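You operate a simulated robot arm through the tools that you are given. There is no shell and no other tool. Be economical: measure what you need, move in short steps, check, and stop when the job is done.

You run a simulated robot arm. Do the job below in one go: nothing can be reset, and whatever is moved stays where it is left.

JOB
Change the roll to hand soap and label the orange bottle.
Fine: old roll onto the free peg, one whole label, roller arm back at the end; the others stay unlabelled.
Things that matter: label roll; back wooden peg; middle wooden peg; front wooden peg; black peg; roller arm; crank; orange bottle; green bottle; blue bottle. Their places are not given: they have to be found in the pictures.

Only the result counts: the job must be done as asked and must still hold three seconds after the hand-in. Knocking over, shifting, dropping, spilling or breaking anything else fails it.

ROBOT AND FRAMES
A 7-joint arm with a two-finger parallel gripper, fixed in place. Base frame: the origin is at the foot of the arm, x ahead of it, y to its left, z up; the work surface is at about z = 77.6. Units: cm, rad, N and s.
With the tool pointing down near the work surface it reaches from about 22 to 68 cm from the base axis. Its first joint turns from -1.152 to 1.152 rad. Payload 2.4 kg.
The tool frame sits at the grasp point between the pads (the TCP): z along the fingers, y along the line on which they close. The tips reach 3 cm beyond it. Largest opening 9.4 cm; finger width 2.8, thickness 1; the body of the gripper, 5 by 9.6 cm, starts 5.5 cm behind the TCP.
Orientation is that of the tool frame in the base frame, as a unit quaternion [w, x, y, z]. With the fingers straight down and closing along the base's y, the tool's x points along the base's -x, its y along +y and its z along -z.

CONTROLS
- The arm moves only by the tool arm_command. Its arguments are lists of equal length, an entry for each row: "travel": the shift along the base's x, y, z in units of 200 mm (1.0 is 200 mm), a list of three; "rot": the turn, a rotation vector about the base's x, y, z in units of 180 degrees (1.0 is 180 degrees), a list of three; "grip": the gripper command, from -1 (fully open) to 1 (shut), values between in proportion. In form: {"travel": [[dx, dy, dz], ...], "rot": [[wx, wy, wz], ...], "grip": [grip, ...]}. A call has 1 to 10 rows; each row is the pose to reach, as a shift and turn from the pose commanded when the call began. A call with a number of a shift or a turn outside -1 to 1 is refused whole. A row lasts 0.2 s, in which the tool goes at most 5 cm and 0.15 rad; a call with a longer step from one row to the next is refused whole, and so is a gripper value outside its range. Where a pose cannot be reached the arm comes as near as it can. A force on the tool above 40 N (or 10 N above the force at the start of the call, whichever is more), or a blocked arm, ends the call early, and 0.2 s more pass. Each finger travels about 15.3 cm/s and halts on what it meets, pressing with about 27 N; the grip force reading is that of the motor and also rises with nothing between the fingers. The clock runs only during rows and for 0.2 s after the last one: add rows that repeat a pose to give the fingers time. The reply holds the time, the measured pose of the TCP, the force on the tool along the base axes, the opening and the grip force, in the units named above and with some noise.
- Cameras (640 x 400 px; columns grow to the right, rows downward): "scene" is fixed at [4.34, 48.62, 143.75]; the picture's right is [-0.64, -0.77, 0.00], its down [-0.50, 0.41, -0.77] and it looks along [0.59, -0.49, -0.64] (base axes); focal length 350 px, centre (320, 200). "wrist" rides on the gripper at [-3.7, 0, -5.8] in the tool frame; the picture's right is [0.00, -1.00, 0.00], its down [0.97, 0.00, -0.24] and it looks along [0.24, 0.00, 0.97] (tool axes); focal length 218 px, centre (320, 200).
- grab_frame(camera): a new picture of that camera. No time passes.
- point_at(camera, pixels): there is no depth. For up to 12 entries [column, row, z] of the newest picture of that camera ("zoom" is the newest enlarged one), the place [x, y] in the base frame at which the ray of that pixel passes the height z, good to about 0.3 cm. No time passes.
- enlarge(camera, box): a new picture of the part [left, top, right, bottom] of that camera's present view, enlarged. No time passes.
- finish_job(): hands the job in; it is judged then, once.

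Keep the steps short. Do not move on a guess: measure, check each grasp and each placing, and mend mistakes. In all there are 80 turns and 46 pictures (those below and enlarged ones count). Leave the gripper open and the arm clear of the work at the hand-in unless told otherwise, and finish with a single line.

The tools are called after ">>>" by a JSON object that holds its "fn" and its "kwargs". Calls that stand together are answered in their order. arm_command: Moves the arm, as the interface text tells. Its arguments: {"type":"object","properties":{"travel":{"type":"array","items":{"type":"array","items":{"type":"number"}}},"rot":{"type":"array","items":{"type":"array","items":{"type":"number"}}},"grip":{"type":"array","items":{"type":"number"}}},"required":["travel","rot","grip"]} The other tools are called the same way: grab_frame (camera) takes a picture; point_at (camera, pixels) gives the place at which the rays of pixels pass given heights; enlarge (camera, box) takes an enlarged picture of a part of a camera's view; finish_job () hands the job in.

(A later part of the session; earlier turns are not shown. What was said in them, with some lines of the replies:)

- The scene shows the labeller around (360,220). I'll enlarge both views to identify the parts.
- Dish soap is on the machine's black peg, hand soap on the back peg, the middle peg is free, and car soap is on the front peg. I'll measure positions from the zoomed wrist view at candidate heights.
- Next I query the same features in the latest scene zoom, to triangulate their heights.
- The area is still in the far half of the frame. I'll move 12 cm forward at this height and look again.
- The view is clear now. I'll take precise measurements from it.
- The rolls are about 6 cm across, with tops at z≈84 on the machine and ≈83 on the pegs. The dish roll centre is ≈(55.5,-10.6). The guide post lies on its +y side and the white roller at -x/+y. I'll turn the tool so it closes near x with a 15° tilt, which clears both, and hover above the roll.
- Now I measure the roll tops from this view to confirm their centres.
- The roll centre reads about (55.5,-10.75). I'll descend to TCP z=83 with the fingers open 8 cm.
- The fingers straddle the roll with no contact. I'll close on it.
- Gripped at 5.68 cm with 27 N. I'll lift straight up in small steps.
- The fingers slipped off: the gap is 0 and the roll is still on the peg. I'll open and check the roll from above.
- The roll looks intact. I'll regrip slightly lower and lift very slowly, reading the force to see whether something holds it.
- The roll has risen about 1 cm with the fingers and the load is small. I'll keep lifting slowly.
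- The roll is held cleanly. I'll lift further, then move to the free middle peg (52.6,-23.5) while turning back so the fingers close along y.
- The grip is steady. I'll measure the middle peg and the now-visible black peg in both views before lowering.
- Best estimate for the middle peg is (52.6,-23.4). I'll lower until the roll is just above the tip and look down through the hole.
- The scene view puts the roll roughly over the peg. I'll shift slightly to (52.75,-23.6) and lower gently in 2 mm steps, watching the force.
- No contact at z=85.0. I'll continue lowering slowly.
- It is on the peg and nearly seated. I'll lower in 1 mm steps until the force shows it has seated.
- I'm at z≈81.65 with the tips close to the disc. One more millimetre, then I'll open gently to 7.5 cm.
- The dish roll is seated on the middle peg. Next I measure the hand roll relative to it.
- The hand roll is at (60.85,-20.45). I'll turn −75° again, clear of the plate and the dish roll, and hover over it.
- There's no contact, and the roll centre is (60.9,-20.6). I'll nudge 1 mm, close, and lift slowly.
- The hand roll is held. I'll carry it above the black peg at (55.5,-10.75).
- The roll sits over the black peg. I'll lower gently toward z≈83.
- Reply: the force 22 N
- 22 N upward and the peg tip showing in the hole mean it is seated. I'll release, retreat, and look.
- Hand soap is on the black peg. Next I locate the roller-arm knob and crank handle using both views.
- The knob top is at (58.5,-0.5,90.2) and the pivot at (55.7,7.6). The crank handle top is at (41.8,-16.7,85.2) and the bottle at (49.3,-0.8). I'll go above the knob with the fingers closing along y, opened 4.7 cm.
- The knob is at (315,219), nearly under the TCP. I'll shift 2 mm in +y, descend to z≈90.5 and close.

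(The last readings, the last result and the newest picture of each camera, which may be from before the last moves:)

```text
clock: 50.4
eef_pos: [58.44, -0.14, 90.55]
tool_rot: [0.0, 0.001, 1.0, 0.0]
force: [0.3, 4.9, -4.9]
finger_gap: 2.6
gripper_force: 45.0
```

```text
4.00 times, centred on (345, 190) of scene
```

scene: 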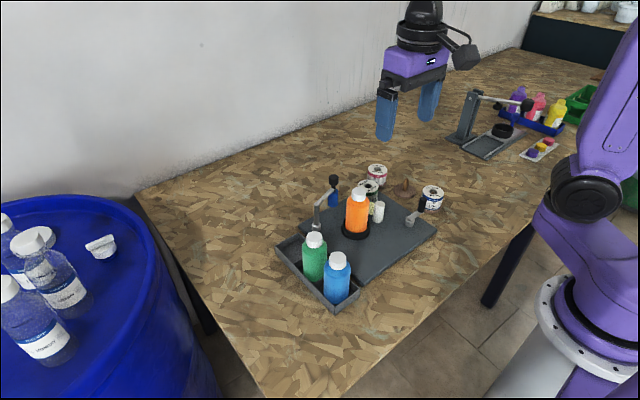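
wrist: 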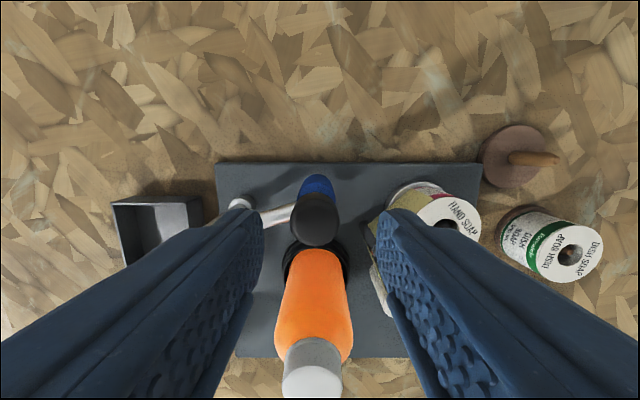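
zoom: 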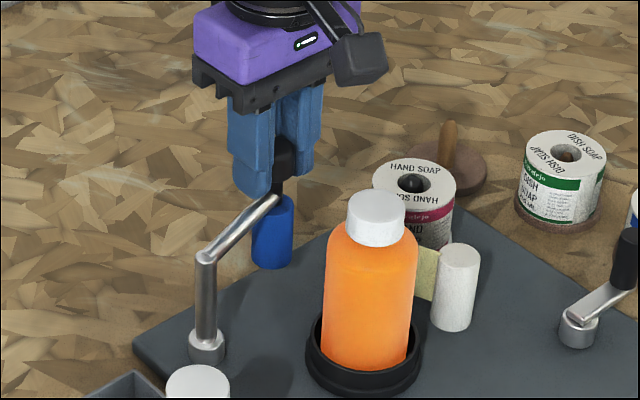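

The knob is held at 2.6 cm. I'll swing it 25° along the arc about the pivot in 5° steps, checking the force.

>>> {"fn": "arm_command", "kwargs": {"travel": [[-0.0345, -0.01, 0], [-0.0695, -0.018, 0], [-0.1055, -0.0225, 0], [-0.1415, -0.0235, 0], [-0.177, -0.0215, 0], [-0.177, -0.0215, 0]], "rot": [[0, 0, 0], [0, 0, 0], [0, 0, 0], [0, 0, 0], [0, 0, 0], [0, 0, 0]], "grip": [1, 1, 1, 1, 1, 1]}}

>>> {"fn": "enlarge", "kwargs": {"camera": "scene", "box": [290, 140, 400, 240]}}

```text
clock: 51.8
eef_pos: [55.11, -0.43, 90.62]
tool_rot: [0.001, -0.002, 1.0, 0.0]
force: [7.6, 22.1, -4.7]
finger_gap: 2.58
gripper_force: 44.9
```

```text
4.00 times, centred on (345, 190) of scene
```

zoom: 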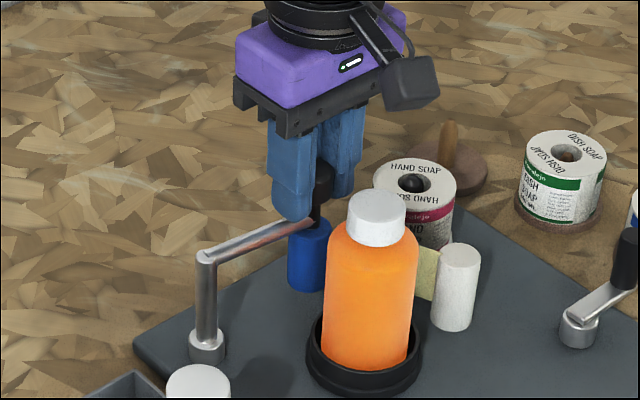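

It swings freely; the side force says my arc is ~2 mm too far in -y. I'll correct that and continue toward contact.

>>> {"fn": "arm_command", "kwargs": {"travel": [[0, 0.012, 0], [-0.018, 0.016, 0], [-0.036, 0.019, 0], [-0.05, 0.021, 0], [-0.05, 0.021, 0]], "rot": [[0, 0, 0], [0, 0, 0], [0, 0, 0], [0, 0, 0], [0, 0, 0]], "grip": [1, 1, 1, 1, 1]}}

>>> {"fn": "arm_command", "kwargs": {"travel": [[-0.01, 0.0, 0], [-0.02, 0.003, 0], [-0.02, 0.003, 0]], "rot": [[0, 0, 0], [0, 0, 0], [0, 0, 0]], "grip": [1, 1, 1]}}

>>> {"fn": "enlarge", "kwargs": {"camera": "scene", "box": [290, 140, 400, 240]}}

```text
clock: 53.0
eef_pos: [53.93, -0.4, 90.55]
tool_rot: [0.001, 0.001, 1.0, 0.0]
force: [4.8, 9.9, 3.9]
finger_gap: 2.56
gripper_force: 44.8
```

```text
clock: 53.8
eef_pos: [53.59, -0.15, 90.56]
tool_rot: [0.001, 0.0, 1.0, 0.0]
force: [4.8, 8.3, 9.1]
finger_gap: 2.6
gripper_force: 45.5
```

```text
4.00 times, centred on (345, 190) of scene
```

zoom: 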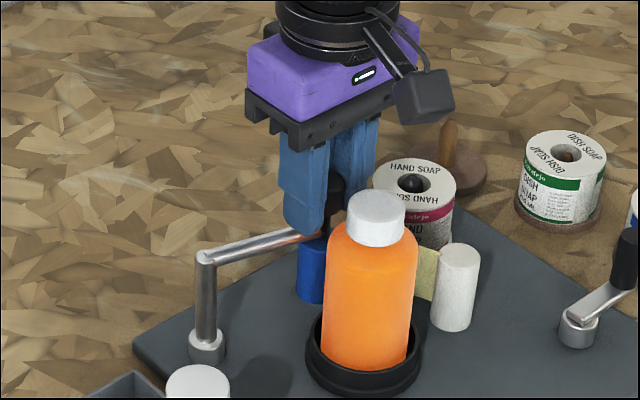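

No clear contact yet. I'll continue in 1.5–2 mm steps with force readings.

>>> {"fn": "arm_command", "kwargs": {"travel": [[-0.01, 0.003, 0], [-0.01, 0.003, 0]], "rot": [[0, 0, 0], [0, 0, 0]], "grip": [1, 1]}}

>>> {"fn": "arm_command", "kwargs": {"travel": [[-0.01, 0.004, 0], [-0.01, 0.004, 0]], "rot": [[0, 0, 0], [0, 0, 0]], "grip": [1, 1]}}

>>> {"fn": "arm_command", "kwargs": {"travel": [[-0.01, 0.004, 0], [-0.01, 0.004, 0]], "rot": [[0, 0, 0], [0, 0, 0]], "grip": [1, 1]}}

```text
clock: 54.4
eef_pos: [53.34, -0.14, 90.64]
tool_rot: [-0.001, 0.001, 1.0, 0.0]
force: [3.5, 8.1, 8.2]
finger_gap: 2.56
gripper_force: 45.4
```

```text
clock: 55.0
eef_pos: [53.11, -0.14, 90.57]
tool_rot: [-0.001, 0.0, 1.0, 0.0]
force: [3.4, 5.7, 7.6]
finger_gap: 2.56
gripper_force: 44.9
```

```text
clock: 55.6
eef_pos: [52.96, -0.01, 90.57]
tool_rot: [0.0, 0.0, 1.0, 0.0]
force: [1.7, 2.5, 5.9]
finger_gap: 2.55
gripper_force: 45.0
```

>>> {"fn": "arm_command", "kwargs": {"travel": [[-0.01, 0.003, 0], [-0.01, 0.003, 0]], "rot": [[0, 0, 0], [0, 0, 0]], "grip": [1, 1]}}

>>> {"fn": "arm_command", "kwargs": {"travel": [[-0.01, 0.004, 0], [-0.01, 0.004, 0]], "rot": [[0, 0, 0], [0, 0, 0]], "grip": [1, 1]}}

>>> {"fn": "enlarge", "kwargs": {"camera": "scene", "box": [310, 160, 380, 240]}}

```text
clock: 56.2
eef_pos: [52.78, 0.03, 90.55]
tool_rot: [0.0, 0.0, 1.0, 0.0]
force: [2.8, -0.6, 1.7]
finger_gap: 2.55
gripper_force: 45.3
```

```text
clock: 56.8
eef_pos: [52.51, 0.19, 90.63]
tool_rot: [0.0, 0.0, 1.0, 0.0]
force: [0.6, -0.1, 5.2]
finger_gap: 2.54
gripper_force: 45.0
```

```text
5.00 times, centred on (345, 200) of scene
```

zoom: 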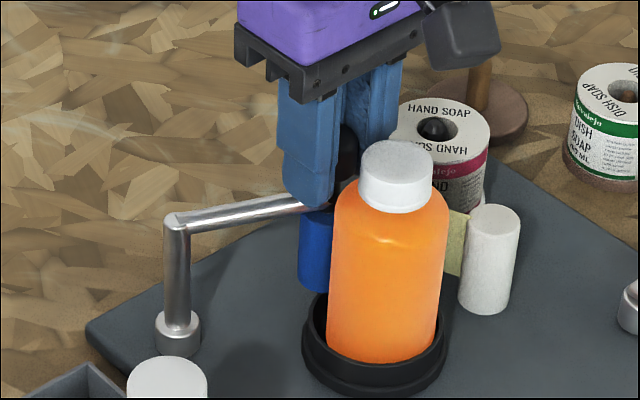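

Still free, with the roller close to the bottle. A few more 2 mm steps.

>>> {"fn": "arm_command", "kwargs": {"travel": [[-0.01, 0.004, 0], [-0.01, 0.004, 0]], "rot": [[0, 0, 0], [0, 0, 0]], "grip": [1, 1]}}

>>> {"fn": "arm_command", "kwargs": {"travel": [[-0.01, 0.004, 0], [-0.01, 0.004, 0]], "rot": [[0, 0, 0], [0, 0, 0]], "grip": [1, 1]}}

>>> {"fn": "arm_command", "kwargs": {"travel": [[-0.01, 0.005, 0], [-0.01, 0.005, 0]], "rot": [[0, 0, 0], [0, 0, 0]], "grip": [1, 1]}}

```text
clock: 57.4
eef_pos: [52.46, 0.08, 90.59]
tool_rot: [0.001, 0.001, 1.0, 0.0]
force: [12.8, -4.6, -2.7]
finger_gap: 2.56
gripper_force: 45.4
```

```text
clock: 58.0
eef_pos: [52.4, 0.21, 90.65]
tool_rot: [0.003, 0.002, 1.0, 0.0]
force: [25.2, -12.3, -11.3]
finger_gap: 2.57
gripper_force: 45.0
```

```text
clock: 58.4
eef_pos: [52.47, 0.17, 90.56]
tool_rot: [0.008, 0.001, 1.0, -0.001]
force: [9.9, -1.5, -11.6]
finger_gap: 2.56
gripper_force: 45.5
stopped in row 2: the force on the tool passed its limit (the readings are from after the stop); the commanded pose is now the measured one
```

Contact was made (force rose to 25 N and beyond). I'll release and rise, then check that the roller stays on the bottle and nothing shifted.

>>> {"fn": "arm_command", "kwargs": {"travel": [[0, 0, 0], [0, 0, 0], [0, 0, 0.1], [0, 0, 0.3], [0, 0, 0.5], [0, 0, 0.5]], "rot": [[0, 0, 0], [0, 0, 0], [0, 0, 0], [0, 0, 0], [0, 0, 0], [0, 0, 0]], "grip": [0.1, 0, 0, 0, 0, 0]}}

>>> {"fn": "enlarge", "kwargs": {"camera": "scene", "box": [290, 150, 450, 260]}}

```text
clock: 59.8
eef_pos: [52.32, 0.33, 100.6]
tool_rot: [0.006, 0.002, 1.0, 0.0]
force: [-1.1, -1.1, -0.3]
finger_gap: 4.69
gripper_force: 0.1
```

```text
3.64 times, centred on (370, 205) of scene
```

zoom: 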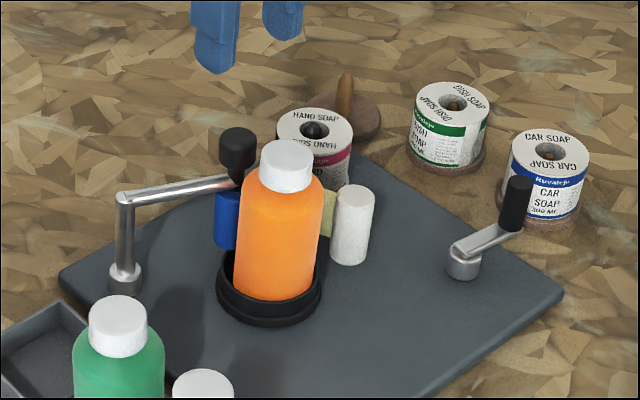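

The roller stays pressed on the bottle. Next I move above the crank handle and view it from the wrist.

>>> {"fn": "arm_command", "kwargs": {"travel": [[-0.07, -0.12, 0], [-0.15, -0.25, 0], [-0.25, -0.4, 0], [-0.35, -0.56, 0], [-0.44, -0.71, 0], [-0.5275, -0.85, -0.1], [-0.5275, -0.85, -0.3], [-0.5275, -0.85, -0.3]], "rot": [[0, 0, 0], [0, 0, 0], [0, 0, 0], [0, 0, 0], [0, 0, 0], [0, 0, 0], [0, 0, 0], [0, 0, 0]], "grip": [0, 0, 0, 0, 0, 0.1, 0.1, 0.1]}}

>>> {"fn": "grab_frame", "kwargs": {"camera": "wrist"}}

```text
clock: 61.6
eef_pos: [41.86, -16.79, 94.66]
tool_rot: [0.006, 0.002, 1.0, -0.001]
force: [0.9, -1.3, 0.3]
finger_gap: 4.21
gripper_force: 0.1
```

```text
9 pictures are left
```

wrist: 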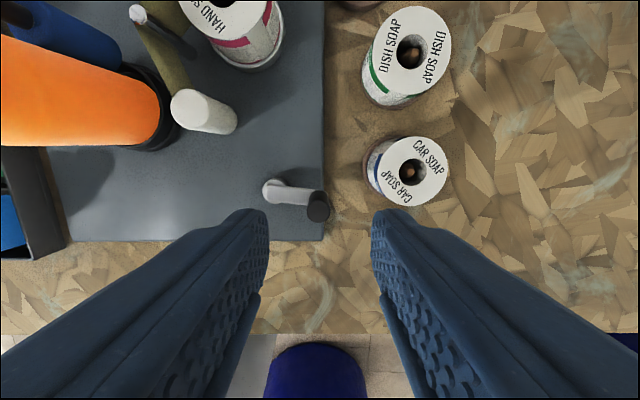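

>>> {"fn": "point_at", "kwargs": {"camera": "wrist", "pixels": [[319, 213, 85.2], [272, 191, 80.5], [272, 187, 79.2], [190, 110, 85], [407, 173, 82.7]]}}

```text
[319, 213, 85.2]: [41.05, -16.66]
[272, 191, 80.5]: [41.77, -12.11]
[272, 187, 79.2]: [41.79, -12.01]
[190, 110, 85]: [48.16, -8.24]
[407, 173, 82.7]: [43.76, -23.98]
```

The handle is at about (41.3,-16.7). I'll shift −4 mm in x, descend to z≈85 and close.

>>> {"fn": "arm_command", "kwargs": {"travel": [[-0.022, 0.003, -0.2], [-0.022, 0.003, -0.36], [-0.022, 0.003, -0.45], [-0.022, 0.003, -0.48], [-0.022, 0.003, -0.48], [-0.022, 0.003, -0.48], [-0.022, 0.003, -0.48], [-0.022, 0.003, -0.48]], "rot": [[0, 0, 0], [0, 0, 0], [0, 0, 0], [0, 0, 0], [0, 0, 0], [0, 0, 0], [0, 0, 0], [0, 0, 0]], "grip": [0.1, 0.1, 0.1, 0.1, 0.5, 1, 1, 1]}}

>>> {"fn": "enlarge", "kwargs": {"camera": "scene", "box": [320, 150, 460, 260]}}

```text
clock: 63.4
eef_pos: [41.3, -16.68, 85.01]
tool_rot: [0.006, 0.001, 1.0, 0.0]
force: [-0.7, 3.6, -6.2]
finger_gap: 1.76
gripper_force: 44.8
```

```text
3.64 times, centred on (390, 205) of scene
```

zoom: 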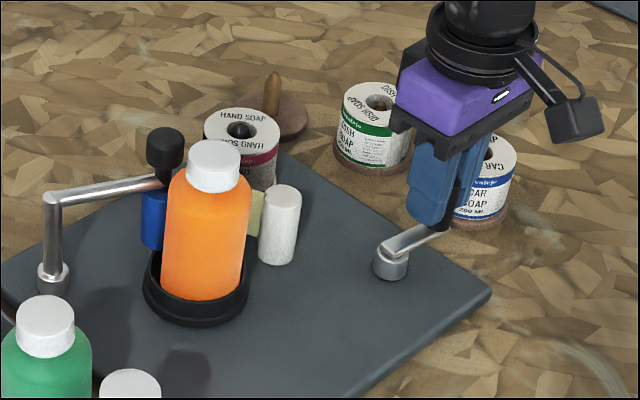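

The handle is gripped (gap 1.76). I'll try the first 30° clockwise (seen from above) about pivot (41.5,-12.3), watching forces.

>>> {"fn": "arm_command", "kwargs": {"travel": [[-0.019, 0.001, 0], [-0.038, 0.005, 0], [-0.057, 0.0105, 0], [-0.0745, 0.0165, 0], [-0.0915, 0.025, 0], [-0.1085, 0.0345, 0], [-0.1085, 0.0345, 0]], "rot": [[0, 0, 0], [0, 0, 0], [0, 0, 0], [0, 0, 0], [0, 0, 0], [0, 0, 0], [0, 0, 0]], "grip": [1, 1, 1, 1, 1, 1, 1]}}

>>> {"fn": "enlarge", "kwargs": {"camera": "scene", "box": [320, 150, 460, 260]}}

```text
clock: 65.0
eef_pos: [39.35, -16.03, 85.07]
tool_rot: [0.006, 0.002, 1.0, 0.0]
force: [11.3, 8.2, -6.1]
finger_gap: 1.76
gripper_force: 44.8
```

```text
3.64 times, centred on (390, 205) of scene
```

zoom: 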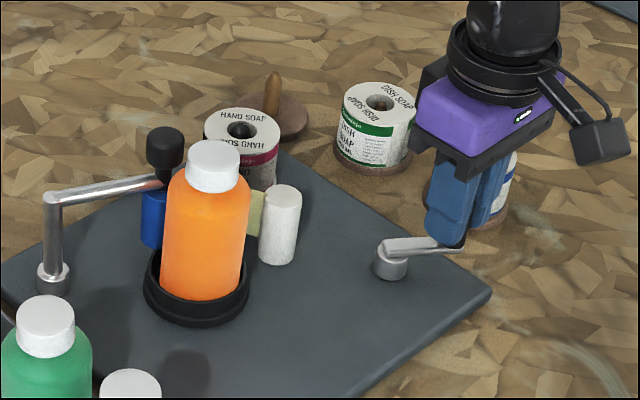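

The crank moves with a modest load; a slightly smaller radius (4.2) fits. I'll continue clockwise to 90° in total and then inspect the bottle.

>>> {"fn": "arm_command", "kwargs": {"travel": [[-0.012, 0.02, 0], [-0.027, 0.0305, 0], [-0.052, 0.0575, 0], [-0.0715, 0.0885, 0], [-0.0855, 0.122, 0], [-0.0935, 0.158, 0], [-0.095, 0.1945, 0], [-0.095, 0.1945, 0]], "rot": [[0, 0, 0], [0, 0, 0], [0, 0, 0], [0, 0, 0], [0, 0, 0], [0, 0, 0], [0, 0, 0], [0, 0, 0]], "grip": [1, 1, 1, 1, 1, 1, 1, 1]}}

>>> {"fn": "enlarge", "kwargs": {"camera": "scene", "box": [320, 150, 460, 260]}}

```text
clock: 66.8
eef_pos: [37.22, -12.1, 85.02]
tool_rot: [0.006, 0.003, 1.0, 0.0]
force: [-6.5, -13.0, 2.7]
finger_gap: 1.72
gripper_force: 44.8
```

```text
3.64 times, centred on (390, 205) of scene
```

zoom: 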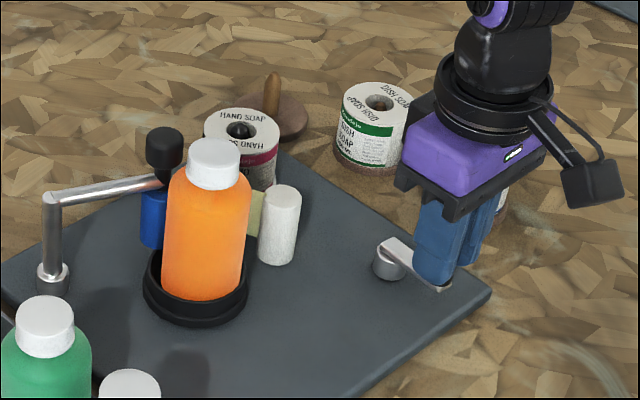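

Nothing is visible yet on the bottle's camera side. I'll continue clockwise to 180°, where the wrist camera can see the bottle side next to the white roller.

>>> {"fn": "arm_command", "kwargs": {"travel": [[-0.0015, 0.034, 0], [0.008, 0.0705, 0], [0.0245, 0.1055, 0], [0.0465, 0.137, 0], [0.0735, 0.164, 0], [0.105, 0.186, 0], [0.14, 0.2025, 0], [0.1765, 0.212, 0], [0.215, 0.2155, 0], [0.215, 0.2155, 0]], "rot": [[0, 0, 0], [0, 0, 0], [0, 0, 0], [0, 0, 0], [0, 0, 0], [0, 0, 0], [0, 0, 0], [0, 0, 0], [0, 0, 0], [0, 0, 0]], "grip": [1, 1, 1, 1, 1, 1, 1, 1, 1, 1]}}

>>> {"fn": "grab_frame", "kwargs": {"camera": "wrist"}}

```text
clock: 68.7
eef_pos: [40.82, -8.33, 85.03]
tool_rot: [0.005, 0.007, 1.0, 0.0]
force: [1.3, -6.0, -0.5]
finger_gap: 1.8
gripper_force: 44.8
stopped in row 9: the force on the tool passed its limit (the readings are from after the stop); the commanded pose is now the measured one
```

```text
5 pictures are left
```

wrist: 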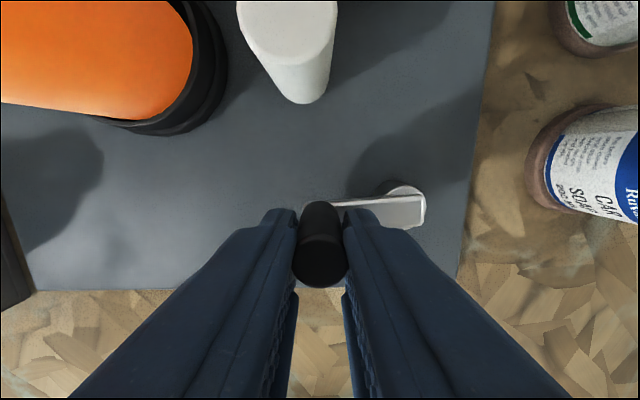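

After ~172° clockwise there's no label, and the roll's lettering hasn't turned, so clockwise appears not to feed. The true circle is centre (41.4,-12.5), R 4.2. I'll turn back counter-clockwise past the start by about 60° and check.

>>> {"fn": "arm_command", "kwargs": {"travel": [[-0.0425, -0.0105, 0], [-0.082, -0.03, 0], [-0.1165, -0.057, 0], [-0.145, -0.0905, 0], [-0.1655, -0.1295, 0], [-0.1775, -0.1715, 0], [-0.1805, -0.2155, 0], [-0.1745, -0.259, 0], [-0.1595, -0.3, 0], [-0.136, -0.3375, 0]], "rot": [[0, 0, 0], [0, 0, 0], [0, 0, 0], [0, 0, 0], [0, 0, 0], [0, 0, 0], [0, 0, 0], [0, 0, 0], [0, 0, 0], [0, 0, 0]], "grip": [1, 1, 1, 1, 1, 1, 1, 1, 1, 1]}}

>>> {"fn": "arm_command", "kwargs": {"travel": [[0.0305, -0.0315, 0], [0.067, -0.056, 0], [0.1075, -0.0725, 0], [0.151, -0.08, 0], [0.195, -0.0785, 0], [0.2375, -0.068, 0], [0.277, -0.049, 0], [0.3115, -0.0215, 0], [0.3395, 0.012, 0], [0.3395, 0.012, 0]], "rot": [[0, 0, 0], [0, 0, 0], [0, 0, 0], [0, 0, 0], [0, 0, 0], [0, 0, 0], [0, 0, 0], [0, 0, 0], [0, 0, 0], [0, 0, 0]], "grip": [1, 1, 1, 1, 1, 1, 1, 1, 1, 1]}}

>>> {"fn": "enlarge", "kwargs": {"camera": "scene", "box": [320, 150, 460, 260]}}

```text
clock: 70.9
eef_pos: [38.03, -15.03, 85.05]
tool_rot: [0.005, 0.006, 1.0, -0.001]
force: [-5.6, 10.0, -0.2]
finger_gap: 1.69
gripper_force: 44.6
```

```text
clock: 73.1
eef_pos: [45.11, -15.05, 85.06]
tool_rot: [0.007, 0.007, 1.0, 0.0]
force: [7.8, -19.6, -3.6]
finger_gap: 1.74
gripper_force: 45.4
```

```text
3.64 times, centred on (390, 205) of scene
```

zoom: 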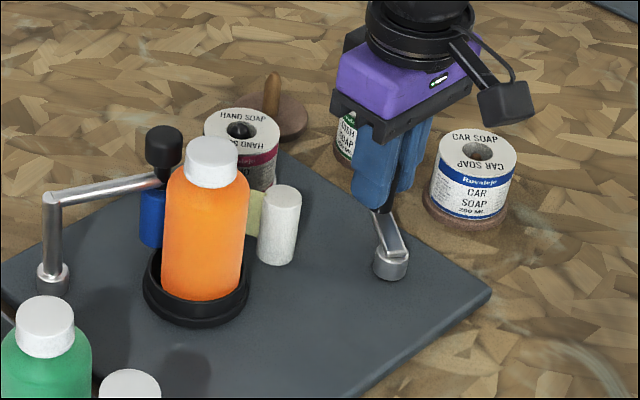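

Still no visible label. I'll continue counter-clockwise to about 180° from the start; the wrist then sees the bottle's near side.

>>> {"fn": "arm_command", "kwargs": {"travel": [[0.0325, 0.0325, 0], [0.045, 0.075, 0], [0.048, 0.1195, 0], [0.0415, 0.1635, 0], [0.0265, 0.205, 0], [0.003, 0.243, 0], [-0.028, 0.275, 0], [-0.0645, 0.2995, 0], [-0.106, 0.316, 0], [-0.1495, 0.324, 0]], "rot": [[0, 0, 0], [0, 0, 0], [0, 0, 0], [0, 0, 0], [0, 0, 0], [0, 0, 0], [0, 0, 0], [0, 0, 0], [0, 0, 0], [0, 0, 0]], "grip": [1, 1, 1, 1, 1, 1, 1, 1, 1, 1]}}

>>> {"fn": "enlarge", "kwargs": {"camera": "scene", "box": [320, 160, 400, 230]}}

```text
clock: 75.3
eef_pos: [42.0, -8.38, 85.0]
tool_rot: [0.007, 0.007, 1.0, -0.002]
force: [7.1, -12.8, -6.9]
finger_gap: 1.75
gripper_force: 44.9
```

```text
5.71 times, centred on (360, 195) of scene
```

zoom: 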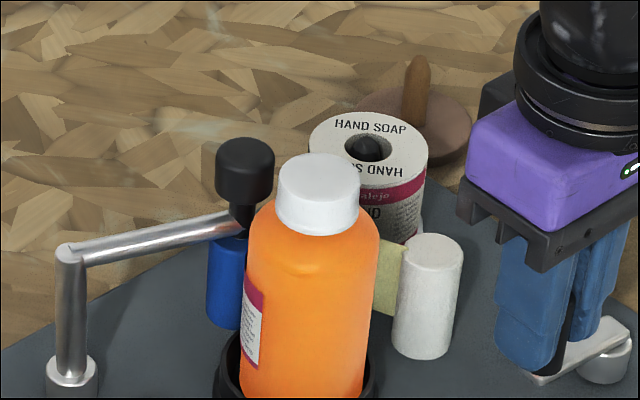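

A hand-soap label is emerging past the blue roller on the bottle's left side, so counter-clockwise feeds. I'll continue to about 285° net and look again.

>>> {"fn": "arm_command", "kwargs": {"travel": [[-0.0495, -0.0005, 0], [-0.092, -0.011, 0], [-0.132, -0.0305, 0], [-0.1665, -0.0575, 0], [-0.195, -0.0915, 0], [-0.2155, -0.1305, 0], [-0.228, -0.173, 0], [-0.231, -0.217, 0], [-0.225, -0.2605, 0], [-0.225, -0.2605, 0]], "rot": [[0, 0, 0], [0, 0, 0], [0, 0, 0], [0, 0, 0], [0, 0, 0], [0, 0, 0], [0, 0, 0], [0, 0, 0], [0, 0, 0], [0, 0, 0]], "grip": [1, 1, 1, 1, 1, 1, 1, 1, 1, 1]}}

>>> {"fn": "enlarge", "kwargs": {"camera": "scene", "box": [320, 160, 400, 230]}}

```text
clock: 77.5
eef_pos: [37.51, -13.52, 85.1]
tool_rot: [0.006, 0.006, 1.0, 0.0]
force: [-3.0, 6.3, -6.5]
finger_gap: 1.76
gripper_force: 45.1
```

```text
5.71 times, centred on (360, 195) of scene
```

zoom: 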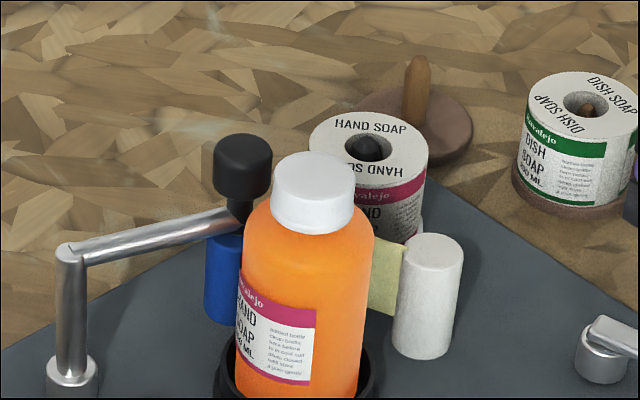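

The label is advancing about 0.45° per crank degree and began at the roller from net zero, so one full turn matches one label. The leading text and brand are on. I'll finish the turn back to the handle's start position (41.3,-16.68), plus about 3°.

>>> {"fn": "arm_command", "kwargs": {"travel": [[0.0155, -0.0415, 0], [0.0385, -0.079, 0], [0.07, -0.11, 0], [0.1065, -0.134, 0], [0.147, -0.149, 0], [0.1905, -0.156, 0], [0.2085, -0.156, 0], [0.2085, -0.156, 0], [0.2085, -0.156, 0]], "rot": [[0, 0, 0], [0, 0, 0], [0, 0, 0], [0, 0, 0], [0, 0, 0], [0, 0, 0], [0, 0, 0], [0, 0, 0], [0, 0, 0]], "grip": [1, 1, 1, 1, 1, 1, 1, 1, 1]}}

```text
clock: 79.5
eef_pos: [41.52, -16.69, 85.15]
tool_rot: [0.006, 0.007, 1.0, 0.0]
force: [-5.9, -4.3, 1.8]
finger_gap: 1.79
gripper_force: 45.2
```

The handle is back at its start position, about 3° past. I'll release, lift, and go to the bottle's far side to view the label at the roller and the knob.

>>> {"fn": "arm_command", "kwargs": {"travel": [[0, 0, 0], [0, 0, 0], [0, 0, 0.2], [0, 0, 0.4], [0, 0, 0.6], [0.14, 0.13, 0.75], [0.28, 0.26, 0.8], [0.42, 0.4, 0.8], [0.56, 0.53, 0.8]], "rot": [[0, 0, 0], [0, 0, 0], [0, 0, 0], [0, 0, 0], [0, 0, 0], [0, 0, 0], [0, 0, 0], [0, 0, 0], [0, 0, 0]], "grip": [0.3, 0, 0, 0, 0, 0, 0, 0, 0]}}

>>> {"fn": "arm_command", "kwargs": {"travel": [[0.1, 0.08, 0], [0.2, 0.16, 0], [0.275, 0.22, -0.1], [0.275, 0.22, -0.25], [0.275, 0.22, -0.25]], "rot": [[0, 0, 0], [0, 0, 0], [0, 0, 0], [0, 0, 0], [0, 0, 0]], "grip": [0, 0, 0, 0, 0]}}

>>> {"fn": "enlarge", "kwargs": {"camera": "wrist", "box": [200, 160, 440, 400]}}

```text
clock: 81.5
eef_pos: [52.73, -5.96, 100.99]
tool_rot: [0.005, 0.006, 1.0, -0.001]
force: [0.0, 0.2, 0.6]
finger_gap: 4.7
gripper_force: 0.1
```

```text
clock: 82.7
eef_pos: [58.37, -1.63, 95.93]
tool_rot: [0.005, 0.006, 1.0, 0.0]
force: [0.1, -0.9, -0.8]
finger_gap: 4.69
gripper_force: 0.0
```

```text
1.67 times, centred on (320, 280) of wrist
```

zoom: 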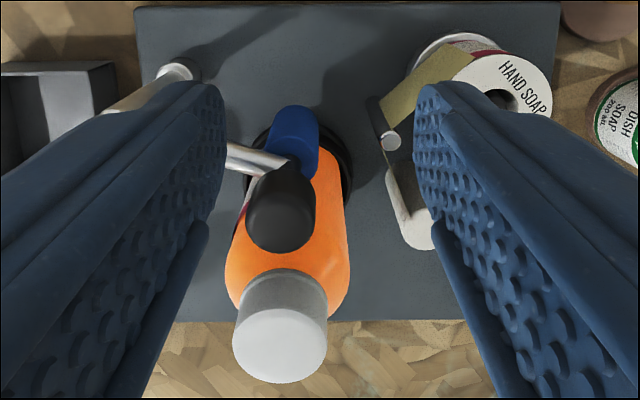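

There's no label to the roller's right, and the label lies left of it, so it was applied once from the roller. I'll confirm the knob position before regripping.

>>> {"fn": "point_at", "kwargs": {"camera": "zoom", "pixels": [[282, 216, 90.2], [280, 330, 91.5], [245, 205, 84], [308, 150, 84]]}}

```text
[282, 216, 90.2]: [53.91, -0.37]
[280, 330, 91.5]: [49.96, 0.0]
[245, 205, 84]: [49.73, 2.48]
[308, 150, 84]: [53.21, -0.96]
```

The knob is at about (53.5,-0.35). I'll move over it (x 53.9, clear of the bottle), descend and grip.

>>> {"fn": "arm_command", "kwargs": {"travel": [[-0.1, 0.03, 0], [-0.2225, 0.065, 0], [-0.2225, 0.065, -0.1], [-0.2225, 0.065, -0.2], [-0.2225, 0.065, -0.265], [-0.2225, 0.065, -0.265], [-0.2225, 0.065, -0.265], [-0.2225, 0.065, -0.265], [-0.2225, 0.065, -0.265]], "rot": [[0, 0, 0], [0, 0, 0], [0, 0, 0], [0, 0, 0], [0, 0, 0], [0, 0, 0], [0, 0, 0], [0, 0, 0], [0, 0, 0]], "grip": [0, 0, 0, 0, 0, 0.4, 0.7, 1, 1]}}

```text
clock: 84.7
eef_pos: [53.91, -0.14, 90.72]
tool_rot: [0.006, 0.005, 1.0, 0.001]
force: [0.2, 12.0, -7.8]
finger_gap: 2.54
gripper_force: 45.2
```

The knob is gripped (gap 2.54). I'll swing it back along the arc to its original position.

>>> {"fn": "arm_command", "kwargs": {"travel": [[0.025, 0.004, 0], [0.055, -0.001, 0], [0.08, -0.002, 0], [0.105, -0.002, 0], [0.13, 0.0, 0], [0.155, 0.003, 0], [0.18, 0.008, 0], [0.205, 0.014, 0], [0.23, 0.022, 0], [0.23, 0.022, 0]], "rot": [[0, 0, 0], [0, 0, 0], [0, 0, 0], [0, 0, 0], [0, 0, 0], [0, 0, 0], [0, 0, 0], [0, 0, 0], [0, 0, 0], [0, 0, 0]], "grip": [1, 1, 1, 1, 1, 1, 1, 1, 1, 1]}}

```text
clock: 86.9
eef_pos: [58.54, -0.13, 90.88]
tool_rot: [0.008, 0.008, 1.0, -0.001]
force: [4.3, -20.5, -3.3]
finger_gap: 2.56
gripper_force: 44.2
```

It's near its original place. I'll push 4 mm further, since the knob sat slightly toward −x in the grip, then release and rise clear, and take a final picture.

>>> {"fn": "arm_command", "kwargs": {"travel": [[0.01, -0.005, 0], [0.02, -0.003, 0], [0.02, -0.003, 0]], "rot": [[0, 0, 0], [0, 0, 0], [0, 0, 0]], "grip": [1, 1, 1]}}

>>> {"fn": "arm_command", "kwargs": {"travel": [[0, 0, 0], [0, 0, 0], [0, 0, 0.1], [0, 0, 0.3], [0, 0, 0.5], [0, -0.2, 0.7], [0, -0.4, 0.8], [0, -0.6, 0.8], [0, -0.6, 0.8]], "rot": [[0, 0, 0], [0, 0, 0], [0, 0, 0], [0, 0, 0], [0, 0, 0], [0, 0, 0], [0, 0, 0], [0, 0, 0], [0, 0, 0]], "grip": [0.3, 0, 0, 0, -0.5, -1, -1, -1, -1]}}

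>>> {"fn": "enlarge", "kwargs": {"camera": "scene", "box": [300, 150, 440, 240]}}

```text
clock: 87.7
eef_pos: [58.65, -0.14, 90.78]
tool_rot: [0.003, 0.008, 1.0, -0.001]
force: [-20.1, -18.9, 19.4]
finger_gap: 2.57
gripper_force: 45.2
```

```text
refused: row 6 steps farther than a row can; nothing moved
```

```text
4.44 times, centred on (370, 195) of scene
```

zoom: 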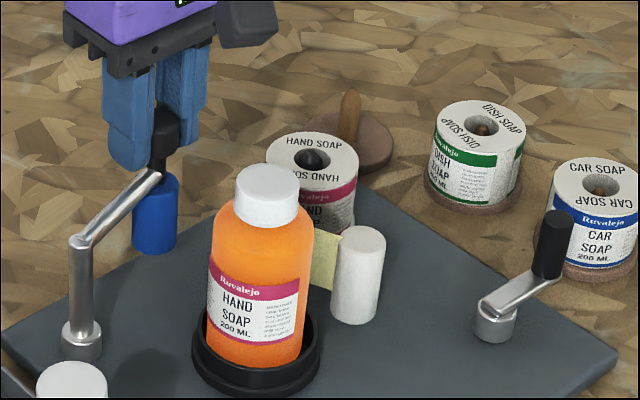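

The label is on the bottle, and the roller arm is at its original place against its stop (−20 N). The last retreat was refused for too long a step, so I'll release and retreat with shorter steps.

>>> {"fn": "arm_command", "kwargs": {"travel": [[-0.005, 0, 0], [-0.005, 0, 0], [-0.005, 0, 0], [-0.005, 0, 0.1], [-0.005, 0, 0.3], [-0.005, 0, 0.5], [-0.005, -0.1, 0.7], [-0.1, -0.25, 0.8], [-0.2, -0.4, 0.8], [-0.2, -0.4, 0.8]], "rot": [[0, 0, 0], [0, 0, 0], [0, 0, 0], [0, 0, 0], [0, 0, 0], [0, 0, 0], [0, 0, 0], [0, 0, 0], [0, 0, 0], [0, 0, 0]], "grip": [1, 0.3, 0, 0, 0, -0.5, -1, -1, -1, -1]}}

```text
clock: 89.9
eef_pos: [55.0, -8.04, 106.82]
tool_rot: [0.005, 0.006, 1.0, 0.0]
force: [0.3, -0.5, 0.3]
finger_gap: 9.39
gripper_force: 0.0
```

The gripper is open and clear of the work, so I'm handing in.

>>> {"fn": "finish_job", "kwargs": {}}

```text
The job is handed in.
```

The hand soap roll is on the black peg, the dish soap roll is on the middle wooden peg, the orange bottle has one hand soap label (its trailing edge was only partly in view), the other bottles were left alone, and the roller arm is back at its start position.
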